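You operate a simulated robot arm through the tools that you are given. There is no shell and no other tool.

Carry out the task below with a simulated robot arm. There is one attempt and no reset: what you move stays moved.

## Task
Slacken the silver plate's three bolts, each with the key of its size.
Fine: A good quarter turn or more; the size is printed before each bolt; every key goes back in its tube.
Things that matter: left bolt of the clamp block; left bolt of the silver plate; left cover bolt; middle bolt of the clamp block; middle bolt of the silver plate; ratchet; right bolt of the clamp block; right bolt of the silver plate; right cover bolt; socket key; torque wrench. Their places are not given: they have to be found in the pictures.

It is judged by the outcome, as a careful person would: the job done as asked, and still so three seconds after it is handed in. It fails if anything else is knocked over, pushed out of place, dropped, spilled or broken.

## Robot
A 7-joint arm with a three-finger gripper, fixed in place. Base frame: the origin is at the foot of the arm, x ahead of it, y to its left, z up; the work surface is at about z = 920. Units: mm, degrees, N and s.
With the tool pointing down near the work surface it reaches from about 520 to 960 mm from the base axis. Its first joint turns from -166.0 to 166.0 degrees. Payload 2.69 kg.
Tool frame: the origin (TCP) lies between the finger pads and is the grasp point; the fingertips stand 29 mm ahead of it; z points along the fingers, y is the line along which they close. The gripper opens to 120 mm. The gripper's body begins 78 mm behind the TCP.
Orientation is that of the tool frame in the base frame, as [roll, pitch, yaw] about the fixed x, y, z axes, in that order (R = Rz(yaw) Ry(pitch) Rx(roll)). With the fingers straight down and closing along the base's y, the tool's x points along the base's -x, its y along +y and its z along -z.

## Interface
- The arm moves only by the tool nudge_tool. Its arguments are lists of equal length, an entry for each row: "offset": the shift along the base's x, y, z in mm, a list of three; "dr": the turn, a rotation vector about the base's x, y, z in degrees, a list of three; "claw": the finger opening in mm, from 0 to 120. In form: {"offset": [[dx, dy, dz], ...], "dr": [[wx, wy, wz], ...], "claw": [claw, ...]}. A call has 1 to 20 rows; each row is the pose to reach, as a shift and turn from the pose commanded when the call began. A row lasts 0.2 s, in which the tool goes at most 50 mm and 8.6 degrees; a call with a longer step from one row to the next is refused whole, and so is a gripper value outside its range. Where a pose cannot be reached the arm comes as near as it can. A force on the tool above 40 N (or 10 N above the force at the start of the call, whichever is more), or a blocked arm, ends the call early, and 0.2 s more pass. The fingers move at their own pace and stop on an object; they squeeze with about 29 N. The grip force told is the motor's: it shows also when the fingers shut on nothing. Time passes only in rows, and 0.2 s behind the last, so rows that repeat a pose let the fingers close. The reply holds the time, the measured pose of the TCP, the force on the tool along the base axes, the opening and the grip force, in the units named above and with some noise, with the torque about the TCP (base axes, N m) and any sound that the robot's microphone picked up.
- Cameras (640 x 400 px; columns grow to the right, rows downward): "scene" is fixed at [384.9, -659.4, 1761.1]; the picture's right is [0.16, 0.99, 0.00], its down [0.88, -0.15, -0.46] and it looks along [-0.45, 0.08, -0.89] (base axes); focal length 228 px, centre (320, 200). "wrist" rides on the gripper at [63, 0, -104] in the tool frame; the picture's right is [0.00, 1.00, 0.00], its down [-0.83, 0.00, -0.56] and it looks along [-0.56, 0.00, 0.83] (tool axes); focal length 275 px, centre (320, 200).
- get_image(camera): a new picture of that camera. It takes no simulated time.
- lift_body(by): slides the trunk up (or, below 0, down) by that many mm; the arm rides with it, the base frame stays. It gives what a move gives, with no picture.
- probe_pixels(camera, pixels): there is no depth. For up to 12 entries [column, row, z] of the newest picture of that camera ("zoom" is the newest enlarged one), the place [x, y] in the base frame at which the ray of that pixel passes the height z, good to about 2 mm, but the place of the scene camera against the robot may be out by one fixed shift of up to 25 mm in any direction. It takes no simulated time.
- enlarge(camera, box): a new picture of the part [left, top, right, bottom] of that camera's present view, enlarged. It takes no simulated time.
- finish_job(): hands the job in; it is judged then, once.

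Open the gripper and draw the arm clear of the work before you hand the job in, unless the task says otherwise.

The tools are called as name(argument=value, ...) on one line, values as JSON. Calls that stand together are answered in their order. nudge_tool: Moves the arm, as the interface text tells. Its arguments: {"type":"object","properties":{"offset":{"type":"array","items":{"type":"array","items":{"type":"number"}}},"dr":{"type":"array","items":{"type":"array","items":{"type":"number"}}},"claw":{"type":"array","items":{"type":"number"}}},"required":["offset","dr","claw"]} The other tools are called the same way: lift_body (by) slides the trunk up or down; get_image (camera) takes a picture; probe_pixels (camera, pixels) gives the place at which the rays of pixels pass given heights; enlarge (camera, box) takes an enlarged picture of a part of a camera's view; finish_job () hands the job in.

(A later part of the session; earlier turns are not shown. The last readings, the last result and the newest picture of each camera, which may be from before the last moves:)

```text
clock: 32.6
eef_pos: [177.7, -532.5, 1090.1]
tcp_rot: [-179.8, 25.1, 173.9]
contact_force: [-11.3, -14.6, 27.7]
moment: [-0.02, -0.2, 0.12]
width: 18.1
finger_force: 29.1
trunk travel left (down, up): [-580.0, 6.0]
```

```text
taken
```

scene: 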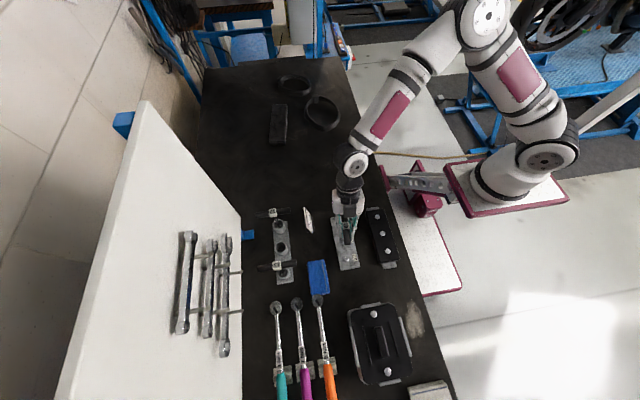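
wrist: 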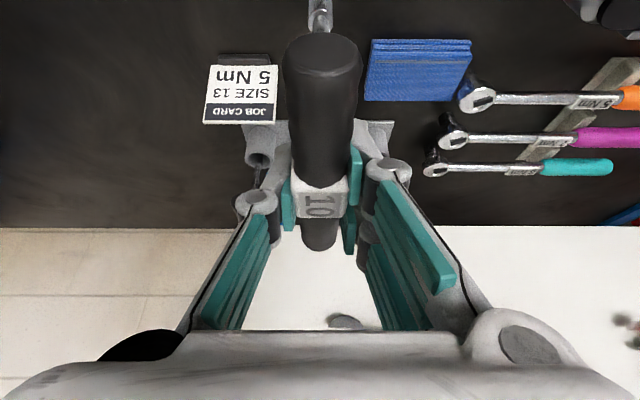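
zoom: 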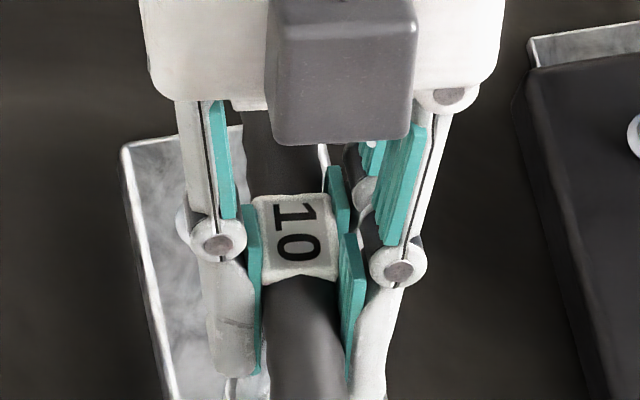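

The turn is at 84° with some side load (-11,-15 N), so I relieve it by ~1 mm and continue another 56° for margin.

nudge_tool(offset=[[-1, -1.2, 0.7], [-0.95, 0.12, 0.7], [-1.09, 1.44, 0.7], [-1.41, 2.73, 0.7], [-1.91, 3.96, 0.7], [-2.57, 5.11, 0.7], [-3.39, 6.15, 0.7], [-4.34, 7.07, 0.7]], dr=[[0, 0, 0], [0, 0, 8], [0, 0, 16], [0, 0, 24], [0, 0, 32], [0, 0, 40], [0, 0, 48], [0, 0, 56]], claw=[10, 10, 10, 10, 10, 10, 10, 10])

enlarge(camera="scene", box=[320, 205, 376, 240])

get_image(camera="wrist")

```text
clock: 34.4
eef_pos: [174.5, -525.3, 1089.7]
tcp_rot: [-179.8, 25.1, -129.9]
contact_force: [3.7, -24.0, 18.9]
moment: [0.01, -0.01, 0.16]
width: 18.3
finger_force: 28.8
trunk travel left (down, up): [-580.0, 6.0]
```

```text
11.43 times, centred on (348, 222) of scene
```

zoom: 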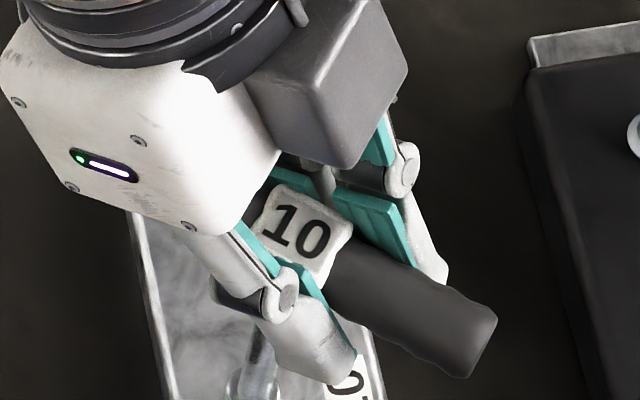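

```text
taken
```

wrist: 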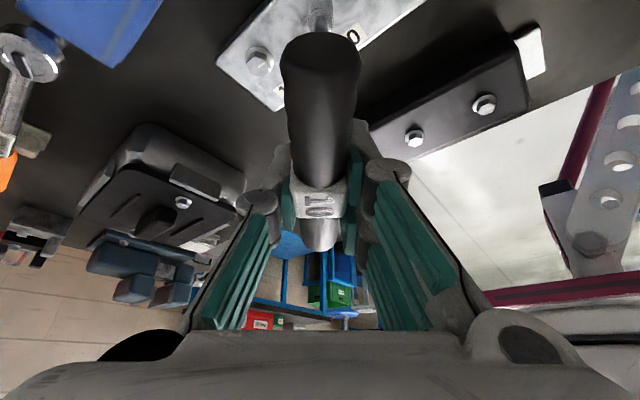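

Torque of about 0.15 N·m with side load of -24 N in y. I relieve it and lift the key straight up to inspect the bolt's mark.

nudge_tool(offset=[[0.2, -2, 0], [0.2, -2, 0.5], [0.2, -2, 4], [0.2, -2, 10], [0.2, -2, 20], [0.2, -2, 32]], dr=[[0, 0, 0], [0, 0, 0], [0, 0, 0], [0, 0, 0], [0, 0, 0], [0, 0, 0]], claw=[10, 10, 10, 10, 10, 10])

enlarge(camera="scene", box=[324, 220, 364, 245])

```text
clock: 35.8
eef_pos: [175.5, -527.3, 1120.6]
tcp_rot: [-179.9, 24.9, -130.2]
contact_force: [0.0, 0.3, -1.2]
moment: [0.01, -0.01, -0.02]
width: 18.5
finger_force: 29.2
trunk travel left (down, up): [-580.0, 6.0]
```

```text
16.00 times, centred on (344, 232) of scene
```

zoom: 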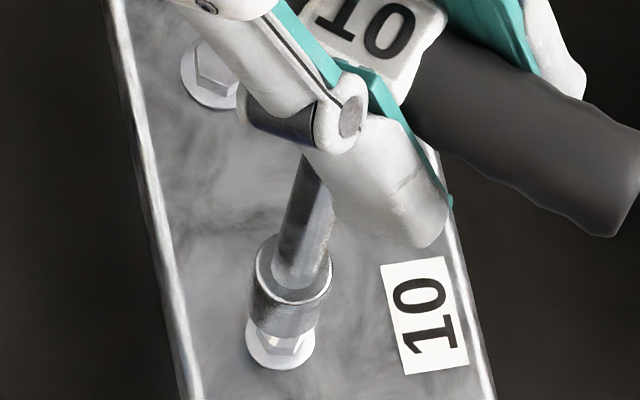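

The head is still partly hidden; I raise 25 mm more to see the mark.

nudge_tool(offset=[[0, 0, 15], [0, 0, 35], [0, 0, 35]], dr=[[0, 0, 0], [0, 0, 0], [0, 0, 0]], claw=[10, 10, 10])

enlarge(camera="scene", box=[324, 220, 364, 245])

```text
clock: 36.6
eef_pos: [174.5, -527.1, 1156.4]
tcp_rot: [180.0, 25.0, -130.1]
contact_force: [-0.1, 0.8, -1.0]
moment: [0.02, -0.01, 0.0]
width: 18.3
finger_force: 28.9
trunk travel left (down, up): [-580.0, 6.0]
```

```text
16.00 times, centred on (344, 232) of scene
```

zoom: 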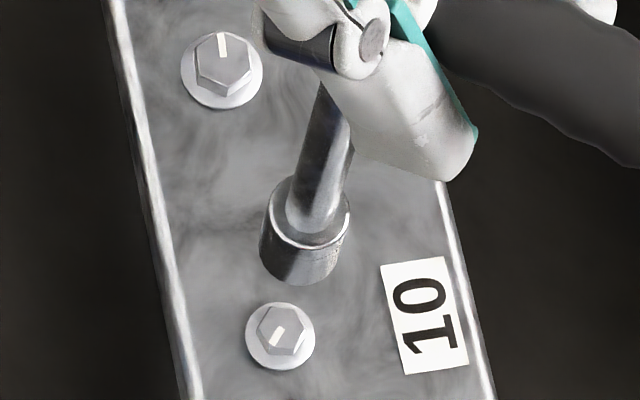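

The bolt 10 mark moved from pointing up to lower-left — about 140° loosened. Now I turn the tool back by 140° while holding the key high.

nudge_tool(offset=[[0, 0, 4], [0, 0, 8], [-1, -1, 9], [-1, -2, 9], [-1, -3, 9], [-2, -4, 9], [-2, -5, 9], [-2, -6, 9], [-3, -7, 9], [-3, -8, 9], [-4, -9, 9], [-4, -10, 9], [-5, -11, 9], [-5, -12, 9], [-6, -13, 9], [-6, -14, 9], [-7, -15, 9], [-7, -16, 9]], dr=[[0, 0, -7.8], [0, 0, -15.6], [0, 0, -23.4], [0, 0, -31.2], [0, 0, -39], [0, 0, -46.8], [0, 0, -54.6], [0, 0, -62.4], [0, 0, -70.2], [0, 0, -78], [0, 0, -85.8], [0, 0, -93.6], [0, 0, -101.4], [0, 0, -109.2], [0, 0, -117], [0, 0, -124.8], [0, 0, -132.6], [0, 0, -140]], claw=[10, 10, 10, 10, 10, 10, 10, 10, 10, 10, 10, 10, 10, 10, 10, 10, 10, 10])

get_image(camera="wrist")

enlarge(camera="scene", box=[260, 200, 380, 275])

```text
clock: 40.4
eef_pos: [169.1, -542.1, 1166.4]
tcp_rot: [179.9, 25.0, 89.8]
contact_force: [-0.5, 0.1, -1.4]
moment: [0.01, -0.03, -0.02]
width: 18.4
finger_force: 29.0
trunk travel left (down, up): [-580.0, 6.0]
```

```text
taken
```

wrist: 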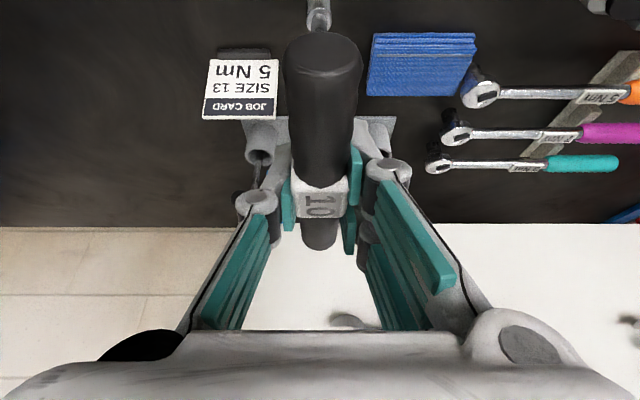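

```text
5.33 times, centred on (320, 238) of scene
```

zoom: 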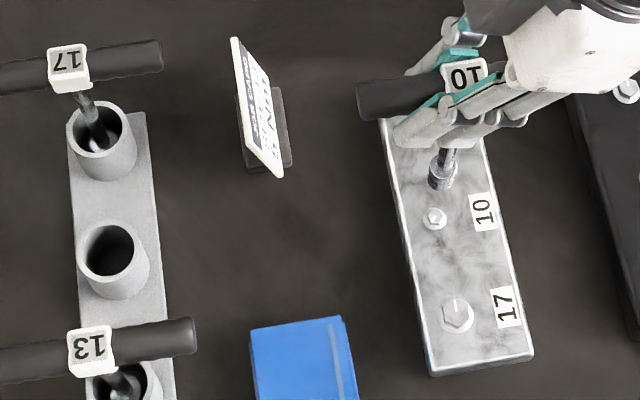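

Grip unchanged. I move back over the empty middle tube at the original TCP place.

nudge_tool(offset=[[-1, -35, 0], [-2, -70, 0], [-3, -105, 0], [-4, -140, 0], [-4.3, -175, 0], [-4.3, -205, 0], [-4.3, -216, 0], [-4.3, -216, 0]], dr=[[0, 0, 0], [0, 0, 0], [0, 0, 0], [0, 0, 0], [0, 0, 0], [0, 0, 0], [0, 0, 0], [0, 0, 0]], claw=[10, 10, 10, 10, 10, 10, 10, 10])

enlarge(camera="scene", box=[258, 225, 306, 255])

```text
clock: 42.2
eef_pos: [162.7, -759.2, 1165.9]
tcp_rot: [-179.9, 25.0, 90.1]
contact_force: [-0.4, 0.7, -0.5]
moment: [0.02, 0.0, 0.0]
width: 18.0
finger_force: 29.0
trunk travel left (down, up): [-580.0, 6.0]
```

```text
13.33 times, centred on (282, 240) of scene
```

zoom: 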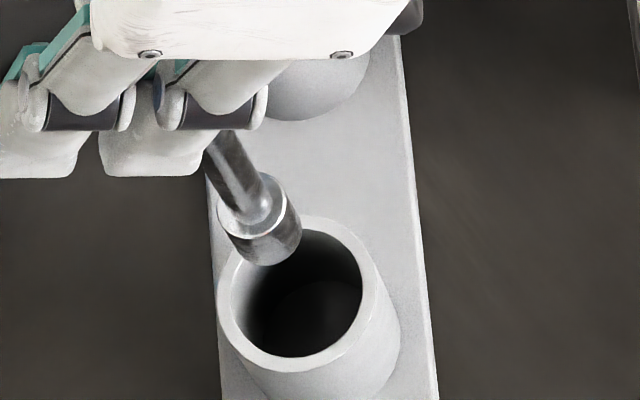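

The socket is on line to drop into the tube mouth (tip (268,240) heading to the mouth centre (300,292)). I lower it slowly.

nudge_tool(offset=[[0.5, 0.5, -15], [0.5, 0.5, -30], [0.5, 0.5, -45], [0.5, 0.5, -55], [0.5, 0.5, -65], [0.5, 0.5, -75], [0.5, 0.5, -82], [0.5, 0.5, -86], [0.5, 0.5, -89]], dr=[[0, 0, 0], [0, 0, 0], [0, 0, 0], [0, 0, 0], [0, 0, 0], [0, 0, 0], [0, 0, 0], [0, 0, 0], [0, 0, 0]], claw=[10, 10, 10, 10, 10, 10, 10, 10, 10])

enlarge(camera="scene", box=[250, 215, 314, 255])

```text
clock: 44.2
eef_pos: [163.1, -757.8, 1076.1]
tcp_rot: [-180.0, 24.9, 89.8]
contact_force: [-0.3, 0.5, -1.9]
moment: [0.02, 0.03, 0.02]
width: 18.4
finger_force: 29.2
trunk travel left (down, up): [-580.0, 6.0]
```

```text
10.00 times, centred on (282, 235) of scene
```

zoom: 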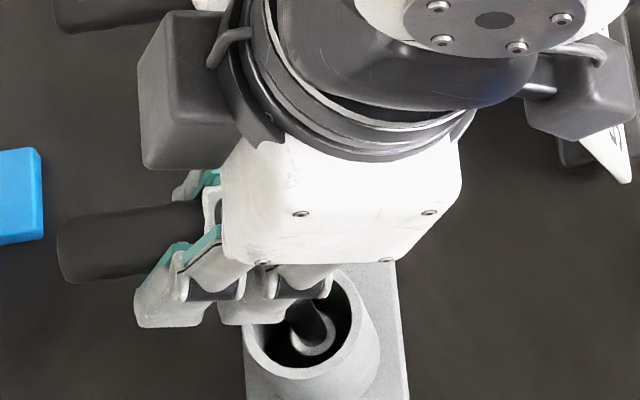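

The key is inside the tube without contact. I lower a few more mm until it touches.

nudge_tool(offset=[[0, 0, -1], [0, 0, -2], [0, 0, -3], [0, 0, -3.5]], dr=[[0, 0, 0], [0, 0, 0], [0, 0, 0], [0, 0, 0]], claw=[10, 10, 10, 10])

```text
clock: 45.2
eef_pos: [163.5, -759.4, 1072.8]
tcp_rot: [180.0, 25.1, 90.1]
contact_force: [1.3, 0.2, 2.8]
moment: [0.15, -0.07, 0.04]
width: 18.2
finger_force: 29.2
trunk travel left (down, up): [-580.0, 6.0]
```

It rests on the tube bottom (force turned to +2.8 N). I open the fingers and rise vertically.

nudge_tool(offset=[[0, 0, 0.5], [0, 0, 0.5], [0, 0, 0.5], [0, 0, 0.5], [0, 0, 25], [0, 0, 55]], dr=[[0, 0, 0], [0, 0, 0], [0, 0, 0], [0, 0, 0], [0, 0, 0], [0, 0, 0]], claw=[24, 34, 50, 60, 60, 60])

get_image(camera="wrist")

enlarge(camera="scene", box=[250, 200, 330, 290])

```text
clock: 46.6
eef_pos: [163.8, -757.0, 1127.6]
tcp_rot: [-180.0, 25.0, 89.9]
contact_force: [0.0, 0.1, 0.6]
moment: [0.0, -0.02, -0.01]
width: 59.9
finger_force: 0.1
trunk travel left (down, up): [-580.0, 6.0]
```

```text
taken
```

wrist: 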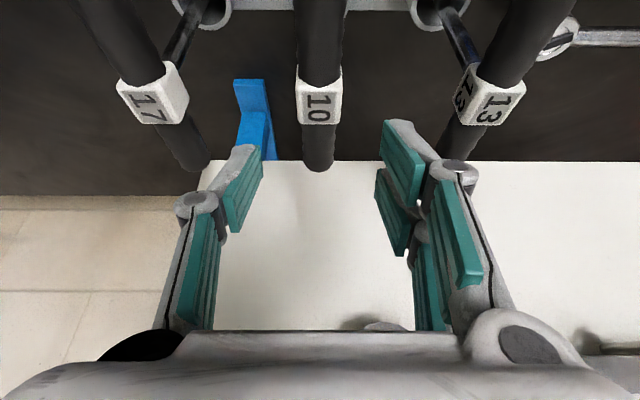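

```text
4.44 times, centred on (290, 245) of scene
```

zoom: 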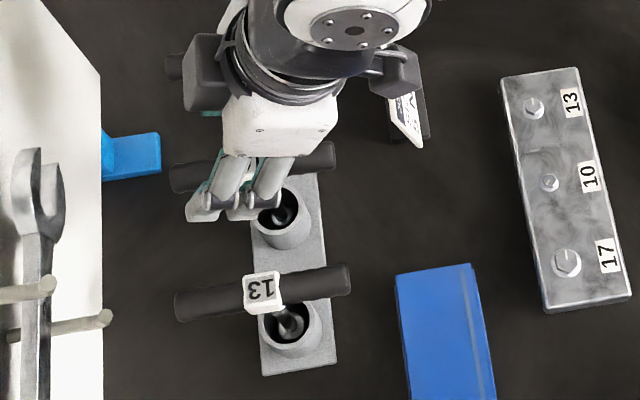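

Key 10 is back in its tube. Next is key 13, at about (251,-750). I go there above the handles.

nudge_tool(offset=[[0, 2, 25], [35, 4, 25], [70, 6, 25], [87, 6, 20], [87, 6, 10], [87, 6, 10]], dr=[[0, 0, 0], [0, 0, 0], [0, 0, 0], [0, 0, 0], [0, 0, 0], [0, 0, 0]], claw=[60, 60, 60, 60, 60, 60])

get_image(camera="wrist")

```text
clock: 48.0
eef_pos: [252.0, -752.7, 1137.7]
tcp_rot: [179.9, 24.9, 90.1]
contact_force: [-1.0, 0.1, 0.2]
moment: [-0.02, -0.03, 0.01]
width: 60.2
finger_force: 0.0
trunk travel left (down, up): [-580.0, 6.0]
```

```text
taken
```

wrist: 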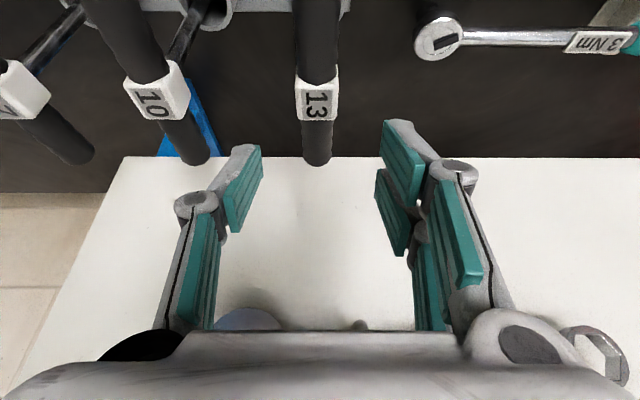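

Label 13 is at (317,97), 1.5 mm left of centre. I descend to z≈1080 and close.

nudge_tool(offset=[[-1.4, 1.5, -20], [-1.4, 1.5, -40], [-1.4, 1.5, -57], [-1.4, 1.5, -57]], dr=[[0, 0, 0], [0, 0, 0], [0, 0, 0], [0, 0, 0]], claw=[60, 60, 60, 60])

enlarge(camera="wrist", box=[200, 100, 440, 260])

```text
clock: 49.0
eef_pos: [249.7, -751.9, 1081.8]
tcp_rot: [-179.9, 25.1, 89.9]
contact_force: [-0.1, -0.1, 0.1]
moment: [0.03, 0.0, -0.05]
width: 60.1
finger_force: 0.0
trunk travel left (down, up): [-580.0, 6.0]
```

```text
2.50 times, centred on (320, 180) of wrist
```

zoom: 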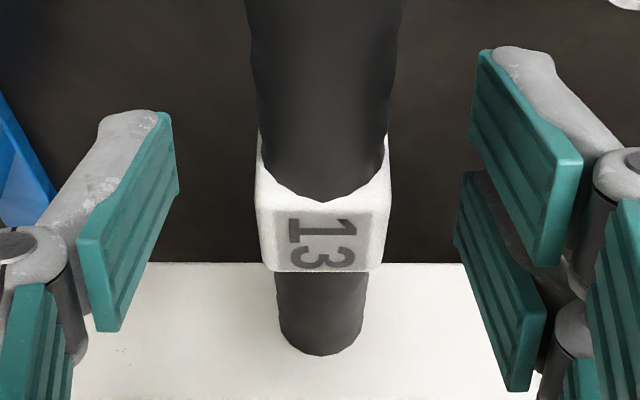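

The label is centred at the TCP's image point. I close on it and lift.

nudge_tool(offset=[[0.3, 0, 0], [0.3, 0, 0], [0.3, 0, 0], [0.3, 0, 0]], dr=[[0, 0, 0], [0, 0, 0], [0, 0, 0], [0, 0, 0]], claw=[40, 10, 10, 10])

nudge_tool(offset=[[0, 0, 15], [0, 0, 30], [0, 0, 45], [0, 0, 60], [0, 0, 75], [0, 0, 86]], dr=[[0, 0, 0], [0, 0, 0], [0, 0, 0], [0, 0, 0], [0, 0, 0], [0, 0, 0]], claw=[10, 10, 10, 10, 10, 10])

get_image(camera="wrist")

enlarge(camera="scene", box=[250, 230, 330, 290])

```text
clock: 50.0
eef_pos: [248.8, -750.8, 1082.3]
tcp_rot: [-180.0, 25.1, 90.0]
contact_force: [-0.2, -0.9, 0.6]
moment: [-0.02, -0.02, 0.03]
width: 18.6
finger_force: 30.0
trunk travel left (down, up): [-580.0, 6.0]
```

```text
clock: 51.4
eef_pos: [248.9, -750.1, 1166.8]
tcp_rot: [180.0, 25.0, 90.0]
contact_force: [0.8, -0.8, -1.2]
moment: [0.0, 0.04, -0.04]
width: 18.7
finger_force: 29.3
trunk travel left (down, up): [-580.0, 6.0]
```

```text
taken
```

wrist: 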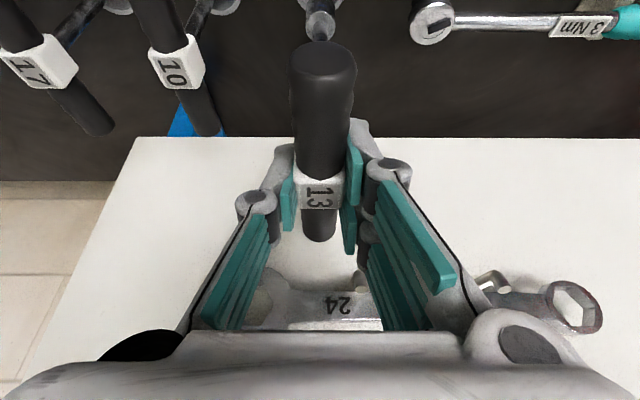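

```text
6.67 times, centred on (290, 260) of scene
```

zoom: 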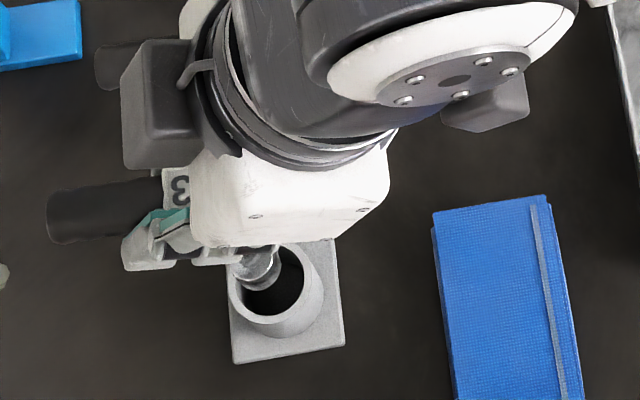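

Key 13 is lifted. I raise a bit more and carry it over the plate's 13 bolt, expected near (104.6,-533).

nudge_tool(offset=[[0, 0, 12], [-14, 22, 14], [-28, 44, 14], [-42, 66, 14], [-57, 88, 14], [-72, 110, 14], [-87, 132, 14], [-102, 154, 14], [-117, 176, 14], [-132, 198, 14], [-144, 215.6, 14], [-144, 215.6, 14]], dr=[[0, 0, 0], [0, 0, 0], [0, 0, 0], [0, 0, 0], [0, 0, 0], [0, 0, 0], [0, 0, 0], [0, 0, 0], [0, 0, 0], [0, 0, 0], [0, 0, 0], [0, 0, 0]], claw=[10, 10, 10, 10, 10, 10, 10, 10, 10, 10, 10, 10])

nudge_tool(offset=[[0, 0, -20], [0, 0, -40], [0, 0, -52], [0, 0, -52]], dr=[[0, 0, 0], [0, 0, 0], [0, 0, 0], [0, 0, 0]], claw=[10, 10, 10, 10])

enlarge(camera="scene", box=[318, 210, 358, 235])

```text
clock: 54.0
eef_pos: [106.0, -535.5, 1180.9]
tcp_rot: [179.9, 25.0, 90.1]
contact_force: [-0.3, 0.2, -1.3]
moment: [0.01, -0.04, -0.01]
width: 18.6
finger_force: 29.2
trunk travel left (down, up): [-580.0, 6.0]
```

```text
clock: 55.0
eef_pos: [106.2, -534.3, 1127.5]
tcp_rot: [-179.9, 25.0, 89.9]
contact_force: [0.4, 0.4, -1.2]
moment: [0.02, -0.05, 0.0]
width: 18.9
finger_force: 29.2
trunk travel left (down, up): [-580.0, 6.0]
```

```text
16.00 times, centred on (338, 222) of scene
```

zoom: 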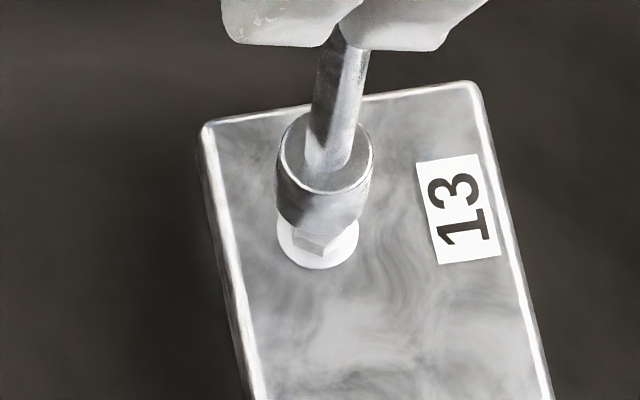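

The socket rim centre is at ≈(318,196) with ~28 mm to the flange, predicting ~2 mm x and ~1.6 mm y of misalignment. I correct (-1.9,+1.6), lower 14 mm and look again.

nudge_tool(offset=[[-1.9, 1.6, 0], [-1.9, 1.6, -8], [-1.9, 1.6, -14], [-1.9, 1.6, -14]], dr=[[0, 0, 0], [0, 0, 0], [0, 0, 0], [0, 0, 0]], claw=[10, 10, 10, 10])

enlarge(camera="scene", box=[318, 210, 358, 235])

```text
clock: 56.0
eef_pos: [103.6, -532.8, 1115.1]
tcp_rot: [180.0, 25.0, 90.0]
contact_force: [-0.6, 0.1, -0.9]
moment: [-0.02, -0.02, 0.01]
width: 18.7
finger_force: 29.3
trunk travel left (down, up): [-580.0, 6.0]
```

```text
16.00 times, centred on (338, 222) of scene
```

zoom: 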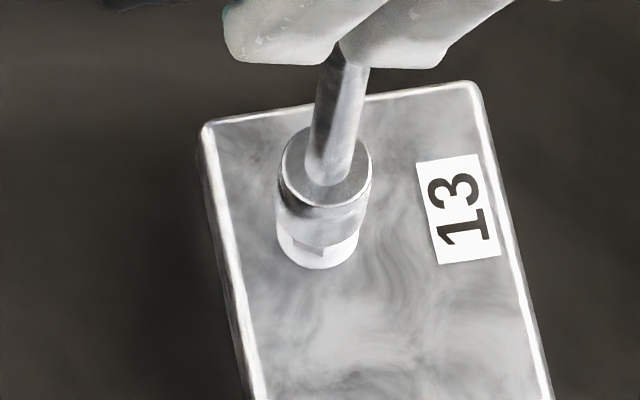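

Predicted landing (315,231) against flange centre (317.5,232.5): good to <1 mm. I trim +0.6 in y and lower slowly to seat.

nudge_tool(offset=[[0.3, 0.6, -2], [0.3, 0.6, -4], [0.3, 0.6, -6], [0.3, 0.6, -8], [0.3, 0.6, -9.5], [0.3, 0.6, -11], [0.3, 0.6, -12.5], [0.3, 0.6, -14], [0.3, 0.6, -15.5], [0.3, 0.6, -17], [0.3, 0.6, -18.5]], dr=[[0, 0, 0], [0, 0, 0], [0, 0, 0], [0, 0, 0], [0, 0, 0], [0, 0, 0], [0, 0, 0], [0, 0, 0], [0, 0, 0], [0, 0, 0], [0, 0, 0]], claw=[10, 10, 10, 10, 10, 10, 10, 10, 10, 10, 10])

enlarge(camera="scene", box=[318, 210, 358, 235])

```text
clock: 58.4
eef_pos: [104.5, -531.6, 1099.1]
tcp_rot: [180.0, 25.2, 89.9]
contact_force: [2.1, 7.2, 21.6]
moment: [0.42, -0.04, 0.04]
width: 18.6
finger_force: 28.8
trunk travel left (down, up): [-580.0, 6.0]
```

```text
16.00 times, centred on (338, 222) of scene
```

zoom: 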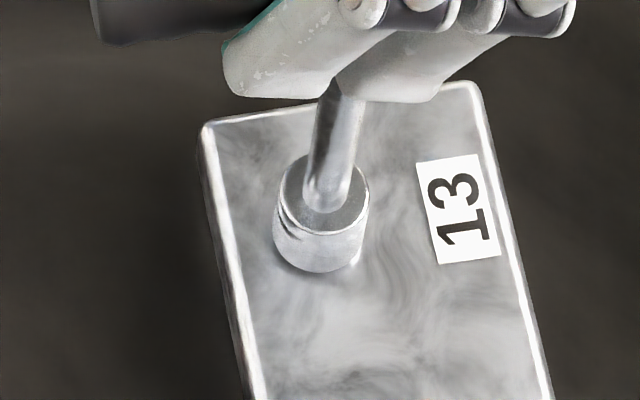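

Seated at z=1099 as predicted. I relax the press and turn 48° CCW about the TCP, then check side forces.

nudge_tool(offset=[[0, 0, 1.5], [0, 0, 1.5], [0, 0, 1.5], [0, 0, 1.5], [0, 0, 1.5], [0, 0, 1.5], [0, 0, 1.5]], dr=[[0, 0, 0], [0, 0, 8], [0, 0, 16], [0, 0, 24], [0, 0, 32], [0, 0, 40], [0, 0, 48]], claw=[10, 10, 10, 10, 10, 10, 10])

enlarge(camera="scene", box=[310, 190, 366, 235])

```text
clock: 60.0
eef_pos: [104.1, -532.9, 1098.7]
tcp_rot: [-179.9, 25.2, 138.0]
contact_force: [1.0, 4.3, 24.4]
moment: [-0.14, -0.39, -0.06]
width: 18.7
finger_force: 29.2
trunk travel left (down, up): [-580.0, 6.0]
```

```text
8.89 times, centred on (338, 212) of scene
```

zoom: 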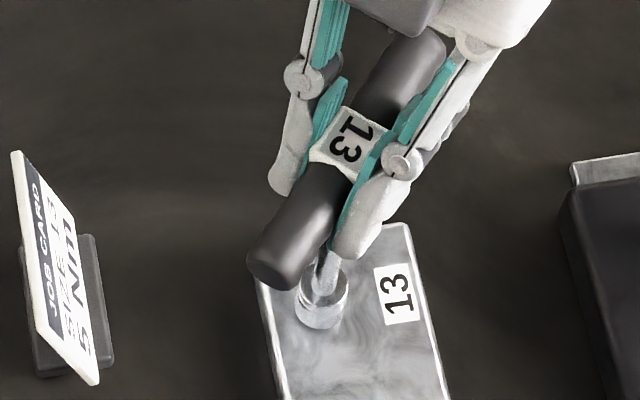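

Side forces are small and the key follows. I continue another 88° (136° total).

nudge_tool(offset=[[0, 0, 0.8], [0, 0, 0.8], [0, 0, 0.8], [0, 0, 0.8], [0, 0, 0.8], [0, 0, 0.8], [0, 0, 0.8], [0, 0, 0.8], [0, 0, 0.8], [0, 0, 0.8], [0, 0, 0.8]], dr=[[0, 0, 8], [0, 0, 16], [0, 0, 24], [0, 0, 32], [0, 0, 40], [0, 0, 48], [0, 0, 56], [0, 0, 64], [0, 0, 72], [0, 0, 80], [0, 0, 88]], claw=[10, 10, 10, 10, 10, 10, 10, 10, 10, 10, 10])

enlarge(camera="scene", box=[310, 190, 366, 235])

```text
clock: 62.4
eef_pos: [103.6, -531.6, 1099.2]
tcp_rot: [179.9, 25.0, -134.0]
contact_force: [-0.8, 13.7, 5.6]
moment: [0.23, -0.04, -0.04]
width: 18.8
finger_force: 28.9
trunk travel left (down, up): [-580.0, 6.0]
```

```text
8.89 times, centred on (338, 212) of scene
```

zoom: 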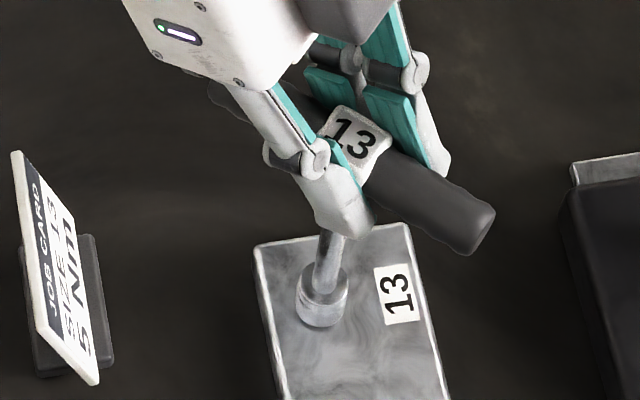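

The key turned through 136°. I relieve the +13 N side load and lift clear to check the bolt's mark.

nudge_tool(offset=[[0, 1, 0], [0, 1, 4], [0, 1, 12], [0, 1, 24], [0, 1, 40], [0, 1, 60], [0, 1, 70]], dr=[[0, 0, 0], [0, 0, 0], [0, 0, 0], [0, 0, 0], [0, 0, 0], [0, 0, 0], [0, 0, 0]], claw=[10, 10, 10, 10, 10, 10, 10])

enlarge(camera="scene", box=[318, 210, 358, 245])

```text
clock: 64.0
eef_pos: [104.7, -531.8, 1168.5]
tcp_rot: [-180.0, 24.9, -134.0]
contact_force: [0.4, 0.2, -2.7]
moment: [0.0, -0.04, 0.02]
width: 19.0
finger_force: 29.2
trunk travel left (down, up): [-580.0, 6.0]
```

```text
11.43 times, centred on (338, 228) of scene
```

zoom: 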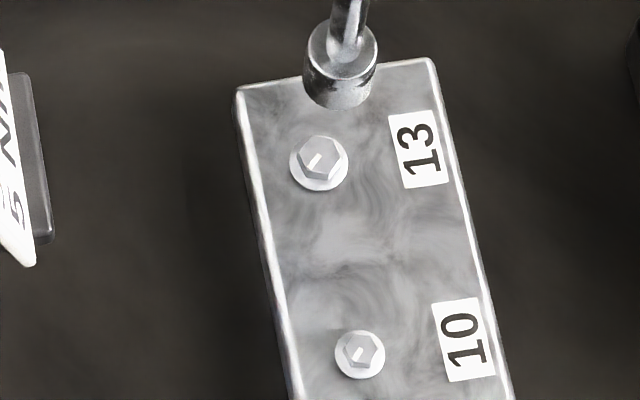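

Both marks now point lower-left: bolt 13 is loosened about 136°. I rotate back with the key held high.

nudge_tool(offset=[[0, 0, 4], [0, 0, 8], [0, 0, 12], [0, 0, 12], [0, 0, 12], [0, 0, 12], [0, 0, 12], [0, 0, 12], [0, 0, 12], [0, 0, 12], [0, 0, 12], [0, 0, 12], [0, 0, 12], [0, 0, 12], [0, 0, 12], [0, 0, 12], [0, 0, 12]], dr=[[0, 0, -8], [0, 0, -16], [0, 0, -24], [0, 0, -32], [0, 0, -40], [0, 0, -48], [0, 0, -56], [0, 0, -64], [0, 0, -72], [0, 0, -80], [0, 0, -88], [0, 0, -96], [0, 0, -104], [0, 0, -112], [0, 0, -120], [0, 0, -128], [0, 0, -136]], claw=[10, 10, 10, 10, 10, 10, 10, 10, 10, 10, 10, 10, 10, 10, 10, 10, 10])

```text
clock: 67.6
eef_pos: [104.5, -531.4, 1181.0]
tcp_rot: [-180.0, 25.1, 89.7]
contact_force: [-0.5, -0.4, -1.2]
moment: [-0.01, -0.06, -0.04]
width: 18.6
finger_force: 29.0
trunk travel left (down, up): [-580.0, 6.0]
```

Back at yaw 90°. I carry key 13 back over its tube at (249,-750.5).

nudge_tool(offset=[[14.5, -22, 0], [29, -44, 0], [43.5, -66, 0], [58, -88, 0], [72, -110, 0], [87, -132, 0], [101, -154, 0], [116, -176, 0], [130, -198, 0], [144.5, -219, 0], [144.5, -219, 0], [144.5, -219, 0]], dr=[[0, 0, 0], [0, 0, 0], [0, 0, 0], [0, 0, 0], [0, 0, 0], [0, 0, 0], [0, 0, 0], [0, 0, 0], [0, 0, 0], [0, 0, 0], [0, 0, 0], [0, 0, 0]], claw=[10, 10, 10, 10, 10, 10, 10, 10, 10, 10, 10, 10])

enlarge(camera="scene", box=[258, 250, 306, 280])

```text
clock: 70.2
eef_pos: [247.8, -750.5, 1180.8]
tcp_rot: [-180.0, 25.0, 90.0]
contact_force: [0.9, -0.9, -1.2]
moment: [0.0, 0.0, 0.0]
width: 18.7
finger_force: 29.1
trunk travel left (down, up): [-580.0, 6.0]
```

```text
13.33 times, centred on (282, 265) of scene
```

zoom: 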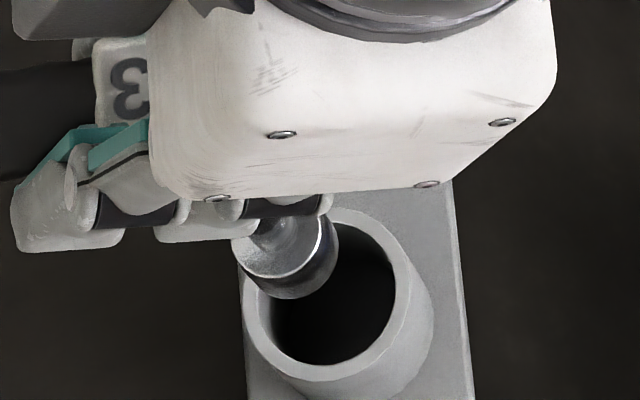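

The socket would land at (321,291) against mouth centre (330,295), so I trim (+1,+1.5) mm and lower.

nudge_tool(offset=[[1, 1.5, -15], [1, 1.5, -30], [1, 1.5, -42], [1, 1.5, -54], [1, 1.5, -64], [1, 1.5, -74], [1, 1.5, -84], [1, 1.5, -92], [1, 1.5, -96]], dr=[[0, 0, 0], [0, 0, 0], [0, 0, 0], [0, 0, 0], [0, 0, 0], [0, 0, 0], [0, 0, 0], [0, 0, 0], [0, 0, 0]], claw=[10, 10, 10, 10, 10, 10, 10, 10, 10])

enlarge(camera="scene", box=[250, 240, 314, 285])

```text
clock: 72.2
eef_pos: [249.8, -749.1, 1084.2]
tcp_rot: [180.0, 25.0, 89.9]
contact_force: [-0.1, 0.5, -1.2]
moment: [0.02, 0.01, -0.01]
width: 18.8
finger_force: 28.9
trunk travel left (down, up): [-580.0, 6.0]
```

```text
8.89 times, centred on (282, 262) of scene
```

zoom: 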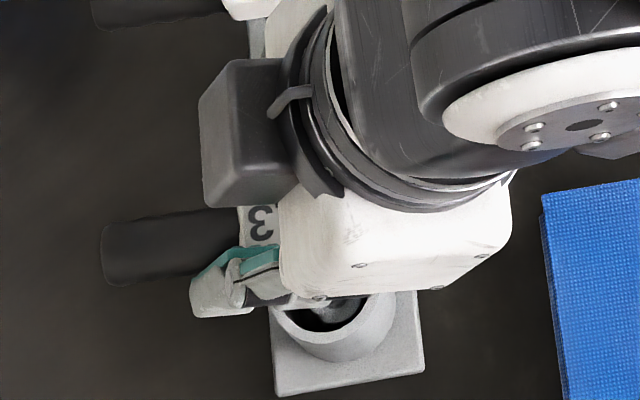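

It's in the tube; I lower the last millimetres until it touches.

nudge_tool(offset=[[0, 0, -1], [0, 0, -2], [0, 0, -3], [0, 0, -3]], dr=[[0, 0, 0], [0, 0, 0], [0, 0, 0], [0, 0, 0]], claw=[10, 10, 10, 10])

```text
clock: 73.2
eef_pos: [250.6, -750.1, 1083.5]
tcp_rot: [180.0, 25.0, 89.9]
contact_force: [0.6, 1.0, 0.7]
moment: [0.09, 0.0, -0.02]
width: 18.6
finger_force: 29.0
trunk travel left (down, up): [-580.0, 6.0]
```

Contact is just beginning; one more millimetre.

nudge_tool(offset=[[0, 0, -1], [0, 0, -1.5], [0, 0, -1.5]], dr=[[0, 0, 0], [0, 0, 0], [0, 0, 0]], claw=[10, 10, 10])

```text
clock: 74.0
eef_pos: [250.7, -750.0, 1082.3]
tcp_rot: [180.0, 25.1, 89.8]
contact_force: [1.3, 4.0, 11.0]
moment: [0.51, -0.03, -0.02]
width: 18.6
finger_force: 28.8
trunk travel left (down, up): [-580.0, 6.0]
```

The key rests on the bottom (11 N). I relax, open and rise.

nudge_tool(offset=[[0, 0, 1], [0, 0, 1], [0, 0, 1], [0, 0, 1], [0, 0, 1], [0, 0, 25], [0, 0, 60], [0, 0, 80]], dr=[[0, 0, 0], [0, 0, 0], [0, 0, 0], [0, 0, 0], [0, 0, 0], [0, 0, 0], [0, 0, 0], [0, 0, 0]], claw=[10, 24, 34, 50, 60, 60, 60, 60])

get_image(camera="wrist")

enlarge(camera="scene", box=[250, 200, 330, 290])

```text
clock: 75.8
eef_pos: [250.1, -748.6, 1161.3]
tcp_rot: [180.0, 25.1, 90.0]
contact_force: [-0.3, -0.6, 0.3]
moment: [0.04, 0.03, -0.01]
width: 59.8
finger_force: 0.0
trunk travel left (down, up): [-580.0, 6.0]
```

```text
taken
```

wrist: 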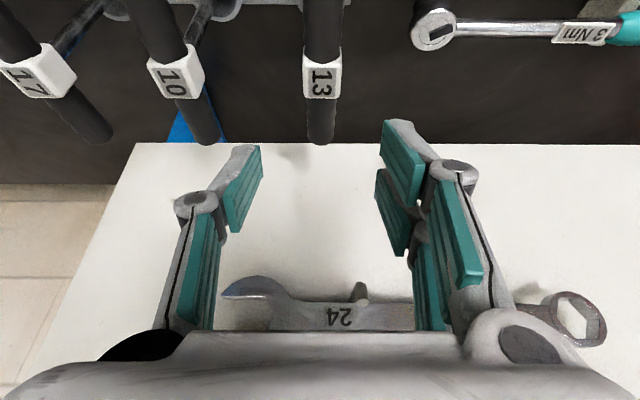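

```text
4.44 times, centred on (290, 245) of scene
```

zoom: 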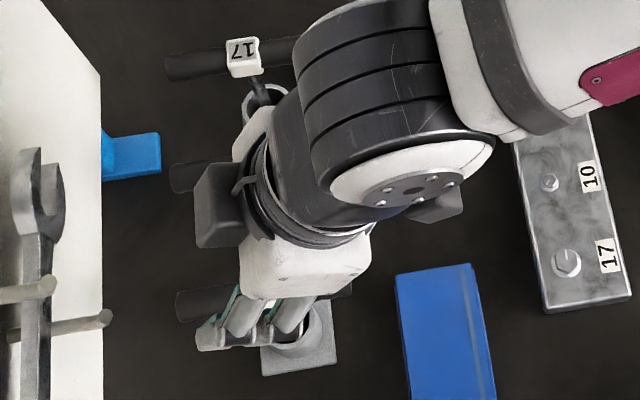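

Key 13 is back. Now key 17 near x≈79.5; I travel there above the handles.

nudge_tool(offset=[[-35, -2, 5], [-70, -3, 5], [-105, -3, 5], [-140, -3, 5], [-170, -3, -10], [-170, -3, -23], [-170, -3, -23]], dr=[[0, 0, 0], [0, 0, 0], [0, 0, 0], [0, 0, 0], [0, 0, 0], [0, 0, 0], [0, 0, 0]], claw=[60, 60, 60, 60, 60, 60, 60])

get_image(camera="wrist")

```text
clock: 77.4
eef_pos: [78.0, -752.7, 1137.3]
tcp_rot: [180.0, 25.0, 89.9]
contact_force: [0.2, 1.5, -1.0]
moment: [0.02, 0.0, 0.01]
width: 59.9
finger_force: 0.1
trunk travel left (down, up): [-580.0, 6.0]
```

```text
taken
```

wrist: 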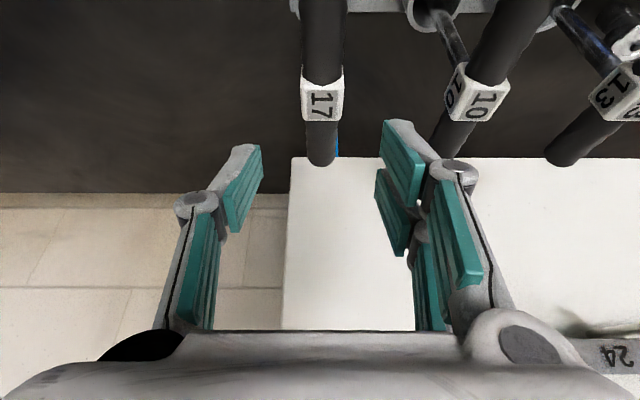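

Label 17 is at (322,97), +1 mm in x. I descend to z≈1081.

nudge_tool(offset=[[1, 1.5, -20], [1, 1.5, -40], [1, 1.5, -56], [1, 1.5, -56]], dr=[[0, 0, 0], [0, 0, 0], [0, 0, 0], [0, 0, 0]], claw=[60, 60, 60, 60])

enlarge(camera="wrist", box=[200, 100, 440, 260])

```text
clock: 78.4
eef_pos: [80.0, -751.2, 1079.9]
tcp_rot: [-179.9, 25.0, 89.9]
contact_force: [0.3, 0.2, 0.1]
moment: [0.01, 0.0, -0.01]
width: 60.0
finger_force: 0.1
trunk travel left (down, up): [-580.0, 6.0]
```

```text
2.50 times, centred on (320, 180) of wrist
```

zoom: 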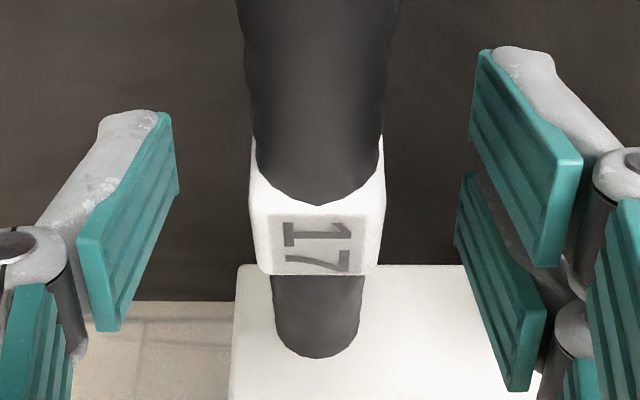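

The label is well placed between the pads (zoom (317,210)). I close, then lift 98 mm.

nudge_tool(offset=[[-0.5, 0, 0.5], [-0.5, 0, 0.5], [-0.5, 0, 0.5], [-0.5, 0, 0.5]], dr=[[0, 0, 0], [0, 0, 0], [0, 0, 0], [0, 0, 0]], claw=[40, 10, 10, 10])

nudge_tool(offset=[[0, 0, 15], [0, 0, 30], [0, 0, 45], [0, 0, 60], [0, 0, 75], [0, 0, 90], [0, 0, 99]], dr=[[0, 0, 0], [0, 0, 0], [0, 0, 0], [0, 0, 0], [0, 0, 0], [0, 0, 0], [0, 0, 0]], claw=[10, 10, 10, 10, 10, 10, 10])

get_image(camera="wrist")

enlarge(camera="scene", box=[250, 190, 330, 240])

```text
clock: 79.4
eef_pos: [79.7, -750.5, 1080.9]
tcp_rot: [-180.0, 24.9, 90.0]
contact_force: [0.1, 0.0, -0.1]
moment: [0.03, 0.02, 0.0]
width: 18.9
finger_force: 29.0
trunk travel left (down, up): [-580.0, 6.0]
```

```text
clock: 81.0
eef_pos: [80.4, -749.8, 1180.8]
tcp_rot: [180.0, 24.9, 89.9]
contact_force: [0.1, -0.1, -1.3]
moment: [-0.01, 0.0, 0.0]
width: 18.8
finger_force: 28.9
trunk travel left (down, up): [-580.0, 6.0]
```

```text
taken
```

wrist: 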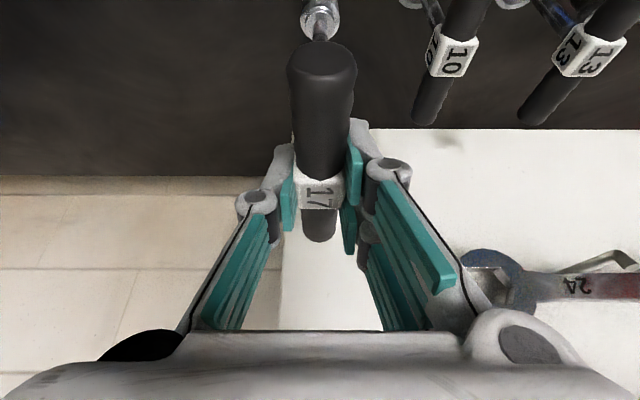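

```text
8.00 times, centred on (290, 215) of scene
```

zoom: 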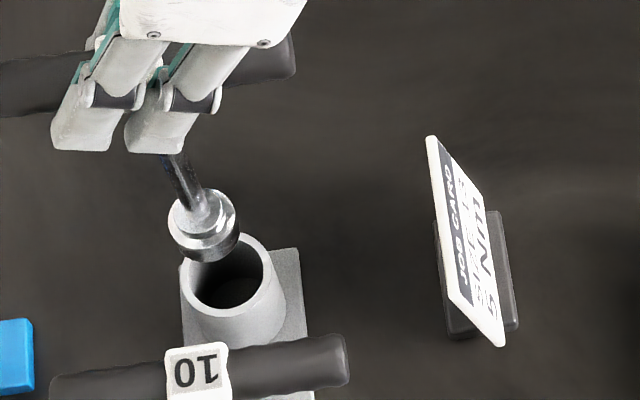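

Key 17 is out. I carry it to the 17 bolt near (234.5,-533), routing between handle 10 and the card.

nudge_tool(offset=[[0, 0, 12], [13, 20, 12], [25, 40, 12], [45, 75, 12], [55, 100, 12], [70, 125, 12], [95, 150, 12], [120, 180, 12], [140, 205, 12], [154, 217.5, 12], [154, 217.5, 12]], dr=[[0, 0, 0], [0, 0, 0], [0, 0, 0], [0, 0, 0], [0, 0, 0], [0, 0, 0], [0, 0, 0], [0, 0, 0], [0, 0, 0], [0, 0, 0], [0, 0, 0]], claw=[10, 10, 10, 10, 10, 10, 10, 10, 10, 10, 10])

nudge_tool(offset=[[0, 0, -20], [0, 0, -40], [0, 0, -58], [0, 0, -66], [0, 0, -66]], dr=[[0, 0, 0], [0, 0, 0], [0, 0, 0], [0, 0, 0], [0, 0, 0]], claw=[10, 10, 10, 10, 10])

enlarge(camera="scene", box=[326, 242, 366, 267])

```text
clock: 83.4
eef_pos: [235.7, -532.6, 1192.6]
tcp_rot: [-180.0, 25.0, 89.9]
contact_force: [-0.4, -0.5, -1.4]
moment: [0.01, 0.01, 0.0]
width: 18.9
finger_force: 29.1
trunk travel left (down, up): [-580.0, 6.0]
```

```text
clock: 84.6
eef_pos: [235.1, -533.1, 1127.1]
tcp_rot: [-180.0, 25.0, 89.9]
contact_force: [-0.3, 0.1, -1.3]
moment: [-0.02, -0.02, -0.03]
width: 18.4
finger_force: 29.1
trunk travel left (down, up): [-580.0, 6.0]
```

```text
16.00 times, centred on (346, 254) of scene
```

zoom: 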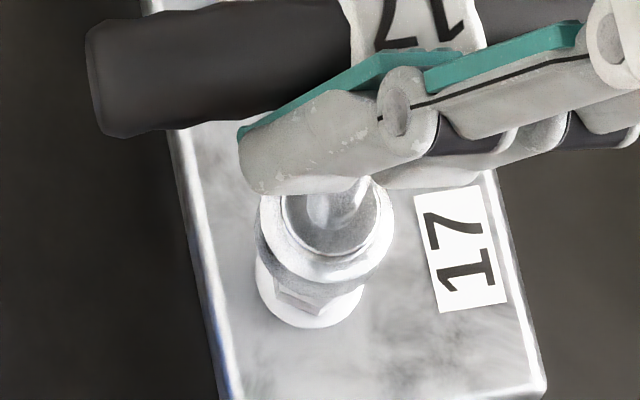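

Predicted landing (308,268) against the flange centre (309.5,275): ~1 mm in x. I trim +0.8 mm, lower 14 mm and re-check.

nudge_tool(offset=[[0.8, 0.2, -6], [0.8, 0.2, -14], [0.8, 0.2, -14]], dr=[[0, 0, 0], [0, 0, 0], [0, 0, 0]], claw=[10, 10, 10])

enlarge(camera="scene", box=[326, 242, 366, 267])

```text
clock: 85.4
eef_pos: [234.6, -533.6, 1113.3]
tcp_rot: [179.9, 25.0, 90.0]
contact_force: [-0.5, -0.6, -1.0]
moment: [0.01, -0.01, 0.06]
width: 18.7
finger_force: 29.1
trunk travel left (down, up): [-580.0, 6.0]
```

```text
16.00 times, centred on (346, 254) of scene
```

zoom: 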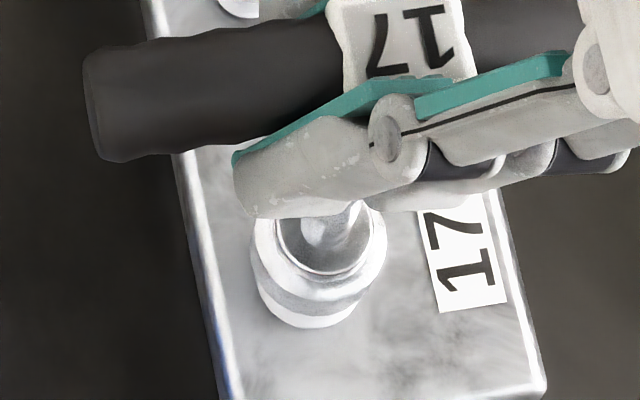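

Still about +1 mm in x. I trim (+0.8,+0.4) and lower slowly to seat.

nudge_tool(offset=[[0.8, 0.4, -2], [0.8, 0.4, -4], [0.8, 0.4, -6], [0.8, 0.4, -7.5], [0.8, 0.4, -9], [0.8, 0.4, -10.5], [0.8, 0.4, -12], [0.8, 0.4, -13.5], [0.8, 0.4, -15], [0.8, 0.4, -16.5]], dr=[[0, 0, 0], [0, 0, 0], [0, 0, 0], [0, 0, 0], [0, 0, 0], [0, 0, 0], [0, 0, 0], [0, 0, 0], [0, 0, 0], [0, 0, 0]], claw=[10, 10, 10, 10, 10, 10, 10, 10, 10, 10])

enlarge(camera="scene", box=[326, 242, 366, 267])

```text
clock: 87.6
eef_pos: [235.7, -532.8, 1099.3]
tcp_rot: [179.8, 25.2, 89.9]
contact_force: [-0.2, 9.6, 25.3]
moment: [0.32, -0.04, 0.01]
width: 19.0
finger_force: 29.1
trunk travel left (down, up): [-580.0, 6.0]
```

```text
16.00 times, centred on (346, 254) of scene
```

zoom: 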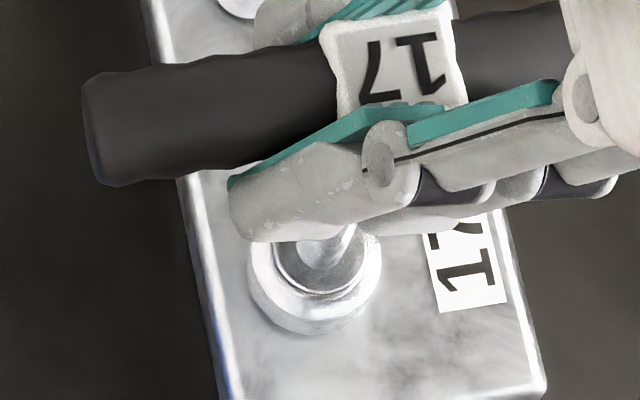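

Seated at z=1099 over the 17 bolt with 25 N press. I relax the press and turn 56° CCW.

nudge_tool(offset=[[0, 0, 1.5], [0, 0, 1.5], [0, 0, 1.5], [0, 0, 1.5], [0, 0, 1.5], [0, 0, 1.5], [0, 0, 1.5], [0, 0, 1.5]], dr=[[0, 0, 0], [0, 0, 8], [0, 0, 16], [0, 0, 24], [0, 0, 32], [0, 0, 40], [0, 0, 48], [0, 0, 56]], claw=[10, 10, 10, 10, 10, 10, 10, 10])

enlarge(camera="scene", box=[318, 232, 374, 267])

```text
clock: 89.4
eef_pos: [236.6, -532.5, 1099.4]
tcp_rot: [-179.8, 25.1, 146.1]
contact_force: [2.7, -1.7, 22.8]
moment: [-0.11, -0.45, -0.03]
width: 18.6
finger_force: 29.6
trunk travel left (down, up): [-580.0, 6.0]
```

```text
11.43 times, centred on (346, 250) of scene
```

zoom: 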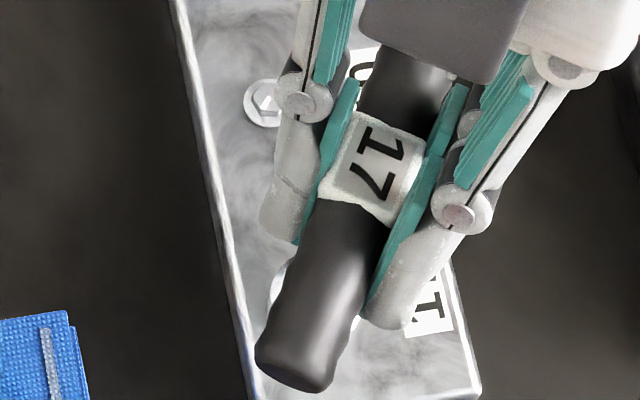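

The key follows with low side load. I continue 80° more (136° total).

nudge_tool(offset=[[0, 0, 0.8], [0, 0, 0.8], [0, 0, 0.8], [0, 0, 0.8], [0, 0, 0.8], [0, 0, 0.8], [0, 0, 0.8], [0, 0, 0.8], [0, 0, 0.8], [0, 0, 0.8]], dr=[[0, 0, 8], [0, 0, 16], [0, 0, 24], [0, 0, 32], [0, 0, 40], [0, 0, 48], [0, 0, 56], [0, 0, 64], [0, 0, 72], [0, 0, 80]], claw=[10, 10, 10, 10, 10, 10, 10, 10, 10, 10])

enlarge(camera="scene", box=[318, 232, 374, 267])

```text
clock: 91.6
eef_pos: [235.6, -531.8, 1098.3]
tcp_rot: [179.9, 25.1, -133.9]
contact_force: [8.3, 1.5, 13.4]
moment: [0.12, -0.1, -0.05]
width: 18.8
finger_force: 29.1
trunk travel left (down, up): [-580.0, 6.0]
```

```text
11.43 times, centred on (346, 250) of scene
```

zoom: 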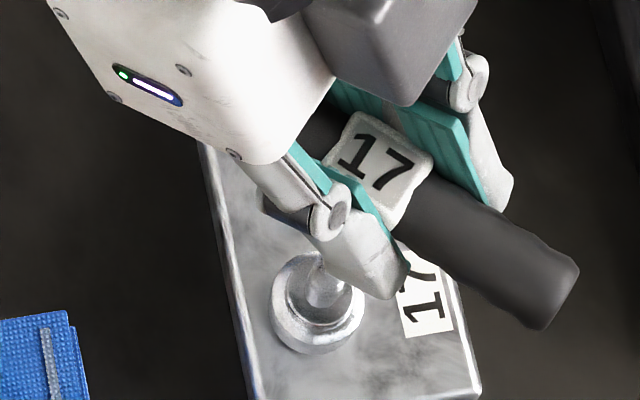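

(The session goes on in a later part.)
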